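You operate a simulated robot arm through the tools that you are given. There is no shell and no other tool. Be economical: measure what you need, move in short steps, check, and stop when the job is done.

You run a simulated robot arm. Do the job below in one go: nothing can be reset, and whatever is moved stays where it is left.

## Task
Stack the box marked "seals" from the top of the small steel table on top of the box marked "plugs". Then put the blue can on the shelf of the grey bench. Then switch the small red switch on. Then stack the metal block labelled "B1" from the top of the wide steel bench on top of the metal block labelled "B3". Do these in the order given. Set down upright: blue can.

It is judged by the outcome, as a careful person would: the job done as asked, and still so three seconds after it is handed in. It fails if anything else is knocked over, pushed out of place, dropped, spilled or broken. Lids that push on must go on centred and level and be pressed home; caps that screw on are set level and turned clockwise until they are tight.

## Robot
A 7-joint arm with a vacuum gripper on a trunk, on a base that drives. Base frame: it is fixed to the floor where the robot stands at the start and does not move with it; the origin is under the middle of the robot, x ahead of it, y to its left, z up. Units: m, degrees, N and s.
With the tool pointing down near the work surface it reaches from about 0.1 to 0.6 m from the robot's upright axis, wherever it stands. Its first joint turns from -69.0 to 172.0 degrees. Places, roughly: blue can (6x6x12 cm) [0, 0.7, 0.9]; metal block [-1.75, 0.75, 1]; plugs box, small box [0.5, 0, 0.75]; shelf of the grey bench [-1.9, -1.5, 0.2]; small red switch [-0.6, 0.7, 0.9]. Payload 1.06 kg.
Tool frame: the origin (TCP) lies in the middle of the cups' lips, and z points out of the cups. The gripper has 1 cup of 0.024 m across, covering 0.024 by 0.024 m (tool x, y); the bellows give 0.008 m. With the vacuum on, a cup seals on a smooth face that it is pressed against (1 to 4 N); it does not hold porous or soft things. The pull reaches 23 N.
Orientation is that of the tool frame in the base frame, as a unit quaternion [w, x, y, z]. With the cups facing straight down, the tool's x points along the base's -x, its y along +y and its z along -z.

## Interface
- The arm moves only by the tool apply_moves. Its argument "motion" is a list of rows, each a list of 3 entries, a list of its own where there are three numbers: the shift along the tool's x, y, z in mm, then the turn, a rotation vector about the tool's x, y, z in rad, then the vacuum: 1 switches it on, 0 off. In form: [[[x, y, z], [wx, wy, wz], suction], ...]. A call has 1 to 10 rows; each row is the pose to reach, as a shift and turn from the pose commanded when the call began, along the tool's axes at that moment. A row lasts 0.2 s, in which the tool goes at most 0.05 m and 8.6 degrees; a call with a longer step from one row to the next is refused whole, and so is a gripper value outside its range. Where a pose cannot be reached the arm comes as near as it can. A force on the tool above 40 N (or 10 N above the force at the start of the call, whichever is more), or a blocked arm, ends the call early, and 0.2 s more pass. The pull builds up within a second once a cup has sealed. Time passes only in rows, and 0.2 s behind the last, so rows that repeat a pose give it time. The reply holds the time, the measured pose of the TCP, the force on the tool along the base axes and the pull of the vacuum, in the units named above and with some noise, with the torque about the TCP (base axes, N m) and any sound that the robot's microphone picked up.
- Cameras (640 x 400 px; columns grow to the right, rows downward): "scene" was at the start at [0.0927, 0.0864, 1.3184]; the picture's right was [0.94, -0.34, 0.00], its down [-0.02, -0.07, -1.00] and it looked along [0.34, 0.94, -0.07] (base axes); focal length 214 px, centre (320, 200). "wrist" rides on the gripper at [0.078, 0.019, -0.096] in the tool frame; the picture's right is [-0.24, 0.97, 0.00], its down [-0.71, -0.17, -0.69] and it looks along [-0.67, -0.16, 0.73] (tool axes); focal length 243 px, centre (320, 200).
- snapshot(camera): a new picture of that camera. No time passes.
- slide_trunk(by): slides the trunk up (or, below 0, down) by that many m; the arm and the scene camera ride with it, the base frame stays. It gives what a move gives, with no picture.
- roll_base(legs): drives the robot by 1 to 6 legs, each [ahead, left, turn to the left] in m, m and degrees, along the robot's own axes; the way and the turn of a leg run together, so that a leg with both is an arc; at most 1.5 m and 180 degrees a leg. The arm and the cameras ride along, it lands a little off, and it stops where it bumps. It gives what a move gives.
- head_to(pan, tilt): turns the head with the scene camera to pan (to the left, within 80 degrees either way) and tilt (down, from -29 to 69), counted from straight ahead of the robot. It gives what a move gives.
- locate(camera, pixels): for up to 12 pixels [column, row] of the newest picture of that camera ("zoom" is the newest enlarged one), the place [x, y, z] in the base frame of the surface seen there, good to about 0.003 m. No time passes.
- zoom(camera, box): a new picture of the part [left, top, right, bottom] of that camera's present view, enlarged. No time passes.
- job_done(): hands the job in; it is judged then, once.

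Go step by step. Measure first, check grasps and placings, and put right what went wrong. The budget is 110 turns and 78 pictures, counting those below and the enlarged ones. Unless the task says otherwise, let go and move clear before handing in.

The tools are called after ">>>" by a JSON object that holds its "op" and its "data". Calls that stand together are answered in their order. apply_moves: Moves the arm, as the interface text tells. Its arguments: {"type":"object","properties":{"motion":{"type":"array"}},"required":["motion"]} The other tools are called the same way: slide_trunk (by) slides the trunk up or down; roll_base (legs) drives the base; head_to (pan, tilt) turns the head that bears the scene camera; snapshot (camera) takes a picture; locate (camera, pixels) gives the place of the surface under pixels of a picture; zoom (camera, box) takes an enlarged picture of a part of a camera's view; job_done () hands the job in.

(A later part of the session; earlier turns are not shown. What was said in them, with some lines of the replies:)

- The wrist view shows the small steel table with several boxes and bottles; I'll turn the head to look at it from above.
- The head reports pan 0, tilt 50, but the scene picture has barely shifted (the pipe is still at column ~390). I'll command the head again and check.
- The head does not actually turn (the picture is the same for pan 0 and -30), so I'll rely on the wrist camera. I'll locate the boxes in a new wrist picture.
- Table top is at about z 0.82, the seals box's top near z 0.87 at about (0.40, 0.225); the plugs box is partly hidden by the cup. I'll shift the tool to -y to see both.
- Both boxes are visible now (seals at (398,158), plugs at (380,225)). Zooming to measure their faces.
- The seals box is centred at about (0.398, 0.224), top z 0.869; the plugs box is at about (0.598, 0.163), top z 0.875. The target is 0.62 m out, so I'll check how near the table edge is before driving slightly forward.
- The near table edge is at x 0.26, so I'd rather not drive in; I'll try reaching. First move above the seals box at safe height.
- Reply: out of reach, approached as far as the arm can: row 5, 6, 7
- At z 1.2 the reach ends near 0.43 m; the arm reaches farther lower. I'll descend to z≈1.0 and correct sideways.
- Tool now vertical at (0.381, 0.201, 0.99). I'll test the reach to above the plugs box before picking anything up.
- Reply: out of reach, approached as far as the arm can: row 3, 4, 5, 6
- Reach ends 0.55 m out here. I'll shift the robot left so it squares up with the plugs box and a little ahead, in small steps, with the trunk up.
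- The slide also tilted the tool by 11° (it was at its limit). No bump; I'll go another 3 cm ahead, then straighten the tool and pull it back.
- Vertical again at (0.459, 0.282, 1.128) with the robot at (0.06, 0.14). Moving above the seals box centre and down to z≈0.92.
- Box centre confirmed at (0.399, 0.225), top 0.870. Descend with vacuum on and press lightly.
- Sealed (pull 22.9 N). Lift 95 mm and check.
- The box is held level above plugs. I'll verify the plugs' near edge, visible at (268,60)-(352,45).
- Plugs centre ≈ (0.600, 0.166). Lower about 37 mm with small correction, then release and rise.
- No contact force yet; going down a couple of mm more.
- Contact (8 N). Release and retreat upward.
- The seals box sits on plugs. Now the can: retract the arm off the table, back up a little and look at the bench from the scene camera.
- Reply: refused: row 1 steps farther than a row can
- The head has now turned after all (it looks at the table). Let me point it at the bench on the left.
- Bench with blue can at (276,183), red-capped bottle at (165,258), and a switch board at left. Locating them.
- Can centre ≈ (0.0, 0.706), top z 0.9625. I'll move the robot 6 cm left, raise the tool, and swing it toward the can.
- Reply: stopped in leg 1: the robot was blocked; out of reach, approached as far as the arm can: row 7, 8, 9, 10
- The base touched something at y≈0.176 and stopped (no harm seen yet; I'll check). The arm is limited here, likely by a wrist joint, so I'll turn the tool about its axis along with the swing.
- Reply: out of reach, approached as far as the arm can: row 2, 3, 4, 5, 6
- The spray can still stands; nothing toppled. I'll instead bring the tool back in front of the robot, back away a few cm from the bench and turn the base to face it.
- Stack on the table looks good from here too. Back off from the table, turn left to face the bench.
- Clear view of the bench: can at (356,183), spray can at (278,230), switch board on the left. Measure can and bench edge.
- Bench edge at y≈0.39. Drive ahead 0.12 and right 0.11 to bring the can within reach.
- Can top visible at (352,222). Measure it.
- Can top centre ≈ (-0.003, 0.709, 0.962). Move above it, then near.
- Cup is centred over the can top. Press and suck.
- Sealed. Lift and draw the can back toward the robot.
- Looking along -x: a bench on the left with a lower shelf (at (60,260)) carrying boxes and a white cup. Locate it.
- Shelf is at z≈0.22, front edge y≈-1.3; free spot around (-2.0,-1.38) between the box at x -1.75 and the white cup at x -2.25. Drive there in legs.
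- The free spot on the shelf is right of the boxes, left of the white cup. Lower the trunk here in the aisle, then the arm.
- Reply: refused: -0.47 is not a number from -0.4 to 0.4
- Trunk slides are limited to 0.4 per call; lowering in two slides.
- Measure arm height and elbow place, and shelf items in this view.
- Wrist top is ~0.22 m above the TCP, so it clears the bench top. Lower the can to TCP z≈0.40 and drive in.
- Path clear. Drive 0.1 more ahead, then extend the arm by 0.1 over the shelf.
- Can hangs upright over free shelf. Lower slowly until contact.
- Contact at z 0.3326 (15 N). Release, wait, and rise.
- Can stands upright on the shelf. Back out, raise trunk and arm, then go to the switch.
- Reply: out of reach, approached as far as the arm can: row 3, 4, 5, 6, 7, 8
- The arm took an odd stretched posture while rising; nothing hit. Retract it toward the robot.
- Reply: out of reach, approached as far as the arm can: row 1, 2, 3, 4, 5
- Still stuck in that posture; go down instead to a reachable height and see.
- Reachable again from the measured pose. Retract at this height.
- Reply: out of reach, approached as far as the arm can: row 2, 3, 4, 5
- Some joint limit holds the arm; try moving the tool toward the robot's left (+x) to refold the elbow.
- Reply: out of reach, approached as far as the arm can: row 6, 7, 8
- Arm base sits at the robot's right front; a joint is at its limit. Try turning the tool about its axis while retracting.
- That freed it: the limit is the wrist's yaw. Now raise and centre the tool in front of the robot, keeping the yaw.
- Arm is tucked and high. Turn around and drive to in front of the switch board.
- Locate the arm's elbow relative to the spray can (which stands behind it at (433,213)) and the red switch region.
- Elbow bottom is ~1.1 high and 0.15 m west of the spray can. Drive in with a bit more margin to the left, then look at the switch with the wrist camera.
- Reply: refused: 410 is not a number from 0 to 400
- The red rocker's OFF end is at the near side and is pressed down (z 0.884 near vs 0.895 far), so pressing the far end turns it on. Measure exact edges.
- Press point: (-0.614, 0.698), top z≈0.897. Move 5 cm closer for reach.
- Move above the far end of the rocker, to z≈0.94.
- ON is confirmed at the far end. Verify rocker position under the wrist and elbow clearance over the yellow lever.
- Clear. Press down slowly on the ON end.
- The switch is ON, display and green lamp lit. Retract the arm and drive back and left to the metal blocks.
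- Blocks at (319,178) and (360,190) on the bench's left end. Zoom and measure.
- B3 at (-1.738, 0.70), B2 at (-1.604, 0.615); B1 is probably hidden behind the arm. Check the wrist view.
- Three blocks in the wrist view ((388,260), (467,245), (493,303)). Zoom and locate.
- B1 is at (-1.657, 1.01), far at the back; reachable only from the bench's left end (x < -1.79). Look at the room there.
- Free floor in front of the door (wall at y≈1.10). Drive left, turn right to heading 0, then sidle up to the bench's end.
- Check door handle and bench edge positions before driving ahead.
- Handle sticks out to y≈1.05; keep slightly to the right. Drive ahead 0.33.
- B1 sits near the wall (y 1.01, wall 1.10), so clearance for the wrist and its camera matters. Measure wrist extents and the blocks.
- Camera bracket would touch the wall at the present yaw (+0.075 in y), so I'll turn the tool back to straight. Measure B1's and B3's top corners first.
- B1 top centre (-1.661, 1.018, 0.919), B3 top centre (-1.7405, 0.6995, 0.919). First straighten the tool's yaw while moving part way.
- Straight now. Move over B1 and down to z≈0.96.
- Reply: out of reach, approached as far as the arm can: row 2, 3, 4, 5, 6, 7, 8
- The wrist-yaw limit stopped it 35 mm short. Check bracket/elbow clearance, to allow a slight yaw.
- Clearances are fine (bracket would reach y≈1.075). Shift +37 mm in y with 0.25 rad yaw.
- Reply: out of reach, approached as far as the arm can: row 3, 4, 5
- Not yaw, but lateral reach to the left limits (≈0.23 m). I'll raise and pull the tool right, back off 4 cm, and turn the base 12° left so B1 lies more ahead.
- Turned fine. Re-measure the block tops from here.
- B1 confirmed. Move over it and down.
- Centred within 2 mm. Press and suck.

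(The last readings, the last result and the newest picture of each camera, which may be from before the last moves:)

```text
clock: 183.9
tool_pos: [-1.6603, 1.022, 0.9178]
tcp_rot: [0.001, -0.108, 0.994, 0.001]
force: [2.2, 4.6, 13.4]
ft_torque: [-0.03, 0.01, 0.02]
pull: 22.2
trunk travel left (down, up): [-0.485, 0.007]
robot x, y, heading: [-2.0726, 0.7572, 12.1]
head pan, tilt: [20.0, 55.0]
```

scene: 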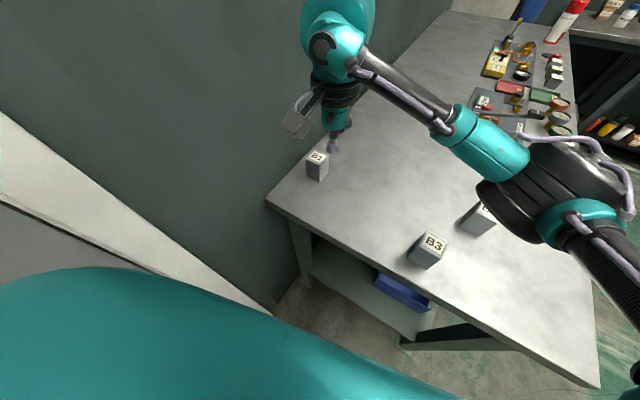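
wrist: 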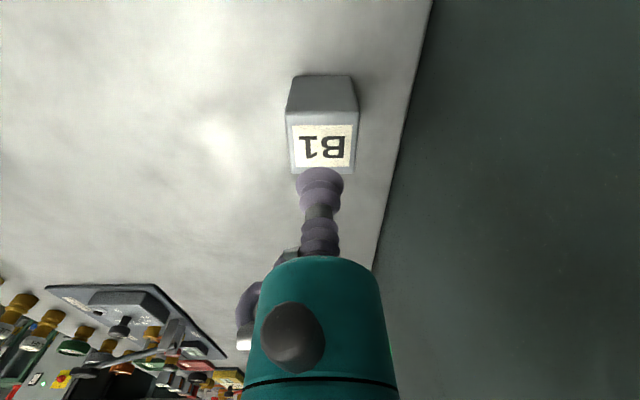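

Sealed (22 N). Lift straight and carry toward B3.

>>> {"op": "apply_moves", "data": {"motion": [[[0, 0, -10], [0, 0, 0], 1], [[0, 0, -45], [0, 0, 0], 1], [[0, 0, -85], [0, 0, 0], 1], [[0, 0, -115], [0, 0, 0], 1], [[20, -40, -115], [0, 0, 0], 1], [[40, -82, -115], [0, 0, 0], 1], [[61, -124, -115], [0, 0, 0], 1], [[81, -166, -115], [0, 0, 0], 1], [[101, -208, -115], [0, 0, 0], 1], [[101, -208, -115], [0, 0, 0], 1]]}}

>>> {"op": "snapshot", "data": {"camera": "scene"}}

```text
clock: 186.1
tool_pos: [-1.7147, 0.7973, 1.0325]
tcp_rot: [-0.001, -0.107, 0.994, 0.0]
force: [0.4, 1.0, -8.4]
ft_torque: [0.02, 0.0, 0.01]
pull: 23.0
trunk travel left (down, up): [-0.485, 0.007]
robot x, y, heading: [-2.0696, 0.7574, 12.3]
head pan, tilt: [20.0, 55.0]
```

```text
18 pictures are left
```

scene: 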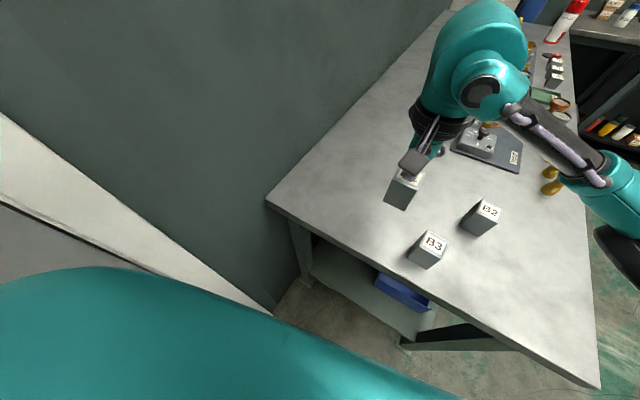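

Block held level. Continue to above B3.

>>> {"op": "apply_moves", "data": {"motion": [[[18, -36, 0], [0, 0, 0], 1], [[34, -66, 0], [0, 0, 0], 1], [[46, -90, 0], [0, 0, 0], 1], [[46, -90, 0], [0, 0, 0], 1]]}}

>>> {"op": "snapshot", "data": {"camera": "wrist"}}

>>> {"op": "snapshot", "data": {"camera": "scene"}}

```text
clock: 187.1
tool_pos: [-1.7393, 0.6968, 1.0323]
tcp_rot: [0.0, -0.107, 0.994, 0.0]
force: [-0.6, -0.3, -8.6]
ft_torque: [-0.01, 0.01, 0.01]
pull: 23.5
trunk travel left (down, up): [-0.485, 0.007]
robot x, y, heading: [-2.0703, 0.7538, 12.1]
head pan, tilt: [20.0, 55.0]
```

```text
17 pictures are left
```

wrist: 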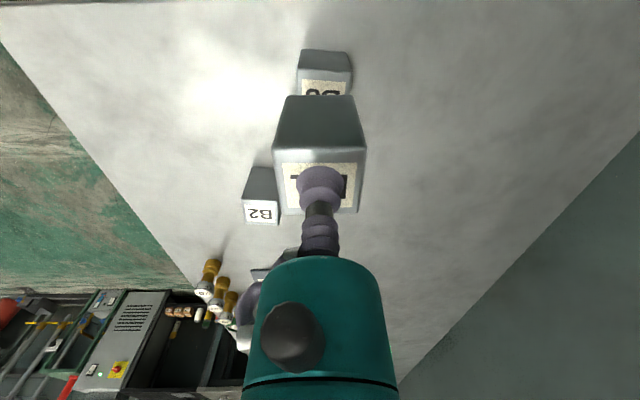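

```text
16 pictures are left
```

scene: 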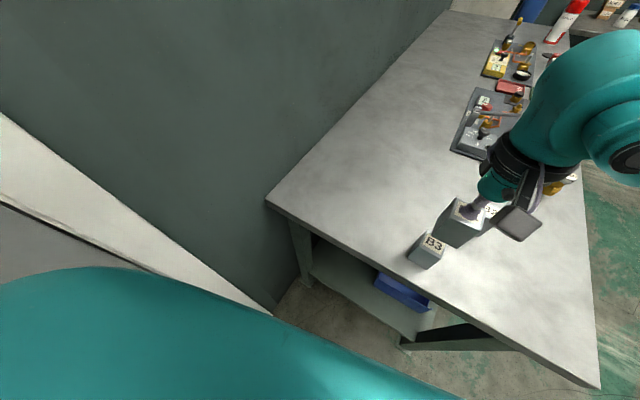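

Reachable. Compare B3's visible near top edge and the held block's top corners.

>>> {"op": "zoom", "data": {"camera": "wrist", "box": [250, 40, 390, 230]}}

>>> {"op": "locate", "data": {"camera": "wrist", "pixels": [[300, 83], [351, 78], [276, 152], [364, 146], [356, 210], [284, 213]]}}

>>> {"op": "locate", "data": {"camera": "scene", "pixels": [[425, 233], [446, 240], [433, 256], [410, 249], [431, 243], [454, 200], [435, 227], [461, 245]]}}

```text
2.11 times, centred on (320, 135) of wrist
```

zoom: 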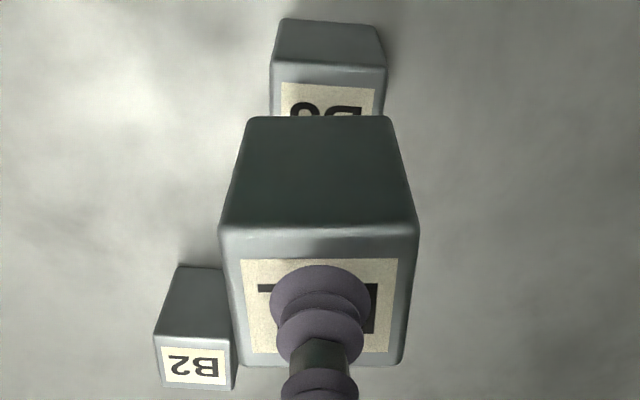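

```text
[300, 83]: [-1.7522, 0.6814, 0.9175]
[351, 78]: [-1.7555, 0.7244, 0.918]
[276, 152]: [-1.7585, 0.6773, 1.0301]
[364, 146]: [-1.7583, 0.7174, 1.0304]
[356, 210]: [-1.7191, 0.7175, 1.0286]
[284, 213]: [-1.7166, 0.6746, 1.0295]
```

```text
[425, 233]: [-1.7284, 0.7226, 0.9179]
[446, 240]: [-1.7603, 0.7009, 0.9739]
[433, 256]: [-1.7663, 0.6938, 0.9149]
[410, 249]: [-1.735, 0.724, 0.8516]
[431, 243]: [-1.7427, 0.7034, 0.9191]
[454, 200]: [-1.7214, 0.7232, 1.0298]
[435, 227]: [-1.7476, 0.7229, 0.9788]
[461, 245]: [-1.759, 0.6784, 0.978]
```

B3 centre ≈ (-1.740, 0.701), turned about 4° CCW; held block at (-1.738, 0.697). Correct, and lower 40 mm.

>>> {"op": "apply_moves", "data": {"motion": [[[1, 4, 0], [0, 0, -0.06], 1], [[1, 4, 15], [0, 0, -0.06], 1], [[1, 4, 28], [0, 0, -0.06], 1], [[1, 4, 36], [0, 0, -0.06], 1], [[1, 4, 40], [0, 0, -0.06], 1], [[1, 4, 40], [0, 0, -0.06], 1]]}}

>>> {"op": "zoom", "data": {"camera": "scene", "box": [380, 190, 520, 290]}}

```text
clock: 188.5
tool_pos: [-1.7414, 0.7019, 0.9909]
tcp_rot: [0.0, -0.137, 0.991, 0.0]
force: [0.2, -0.7, -8.4]
ft_torque: [0.0, 0.01, 0.02]
pull: 23.1
trunk travel left (down, up): [-0.485, 0.007]
robot x, y, heading: [-2.0745, 0.757, 12.0]
head pan, tilt: [20.0, 55.0]
```

```text
4.00 times, centred on (450, 240) of scene
```

zoom: 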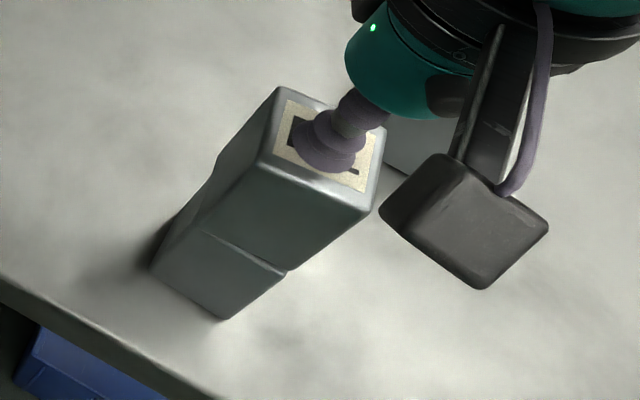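

Well aligned with a tiny gap left. Lower a few mm to contact.

>>> {"op": "apply_moves", "data": {"motion": [[[0, 0, 1.5], [0, 0, 0], 1], [[0, 0, 3], [0, 0, 0], 1], [[0, 0, 4], [0, 0, 0], 1], [[0, 0, 4], [0, 0, 0], 1]]}}

```text
clock: 189.5
tool_pos: [-1.7423, 0.702, 0.9867]
tcp_rot: [0.001, -0.137, 0.991, 0.0]
force: [-0.3, 0.9, -1.1]
ft_torque: [-0.03, 0.04, 0.02]
pull: 22.8
trunk travel left (down, up): [-0.485, 0.007]
robot x, y, heading: [-2.073, 0.7595, 12.2]
head pan, tilt: [20.0, 55.0]
```

Weight is now mostly carried (force from -8.4 to -1.1 N). One more mm, then release and rise.

>>> {"op": "apply_moves", "data": {"motion": [[[0, 0, 1.2], [0, 0, 0], 1], [[0, 0, 1.2], [0, 0, 0], 0], [[0, 0, 1.2], [0, 0, 0], 0], [[0, 0, 1.2], [0, 0, 0], 0], [[0, 0, 1.2], [0, 0, 0], 0], [[0, 0, 0], [0, 0, 0], 0], [[0, 0, -10], [0, 0, 0], 0], [[0, 0, -40], [0, 0, 0], 0], [[0, 0, -75], [0, 0, 0], 0], [[0, 40, -90], [0, 0, 0], 0]]}}

>>> {"op": "zoom", "data": {"camera": "scene", "box": [340, 150, 540, 300]}}

```text
clock: 191.7
tool_pos: [-1.7529, 0.7435, 1.0768]
tcp_rot: [0.0, -0.137, 0.991, 0.0]
force: [0.5, -1.0, -0.1]
ft_torque: [-0.03, -0.03, 0.01]
pull: 0.1
trunk travel left (down, up): [-0.485, 0.007]
robot x, y, heading: [-2.0742, 0.7561, 12.3]
head pan, tilt: [20.0, 55.0]
```

```text
2.67 times, centred on (440, 225) of scene
```

zoom: 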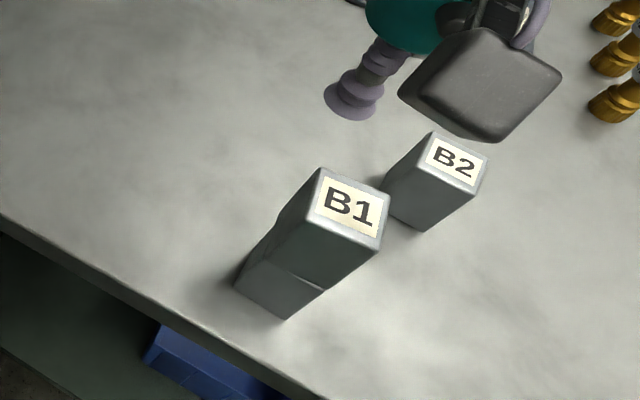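

B1 sits squarely on B3, the arm is clear and the vacuum is off, so I'm handing in.

>>> {"op": "job_done", "data": {}}

```text
The job is handed in.
```

All four steps were done in the order given:
- The seals box is on the plugs box.
- The blue can is upright on the grey bench's shelf.
- The red switch is on, with its lamp lit.
- Block B1 is on B3.

The base bumped once at about y = 0.18, probably against the wide bench's front edge. I saw nothing knocked over afterwards.
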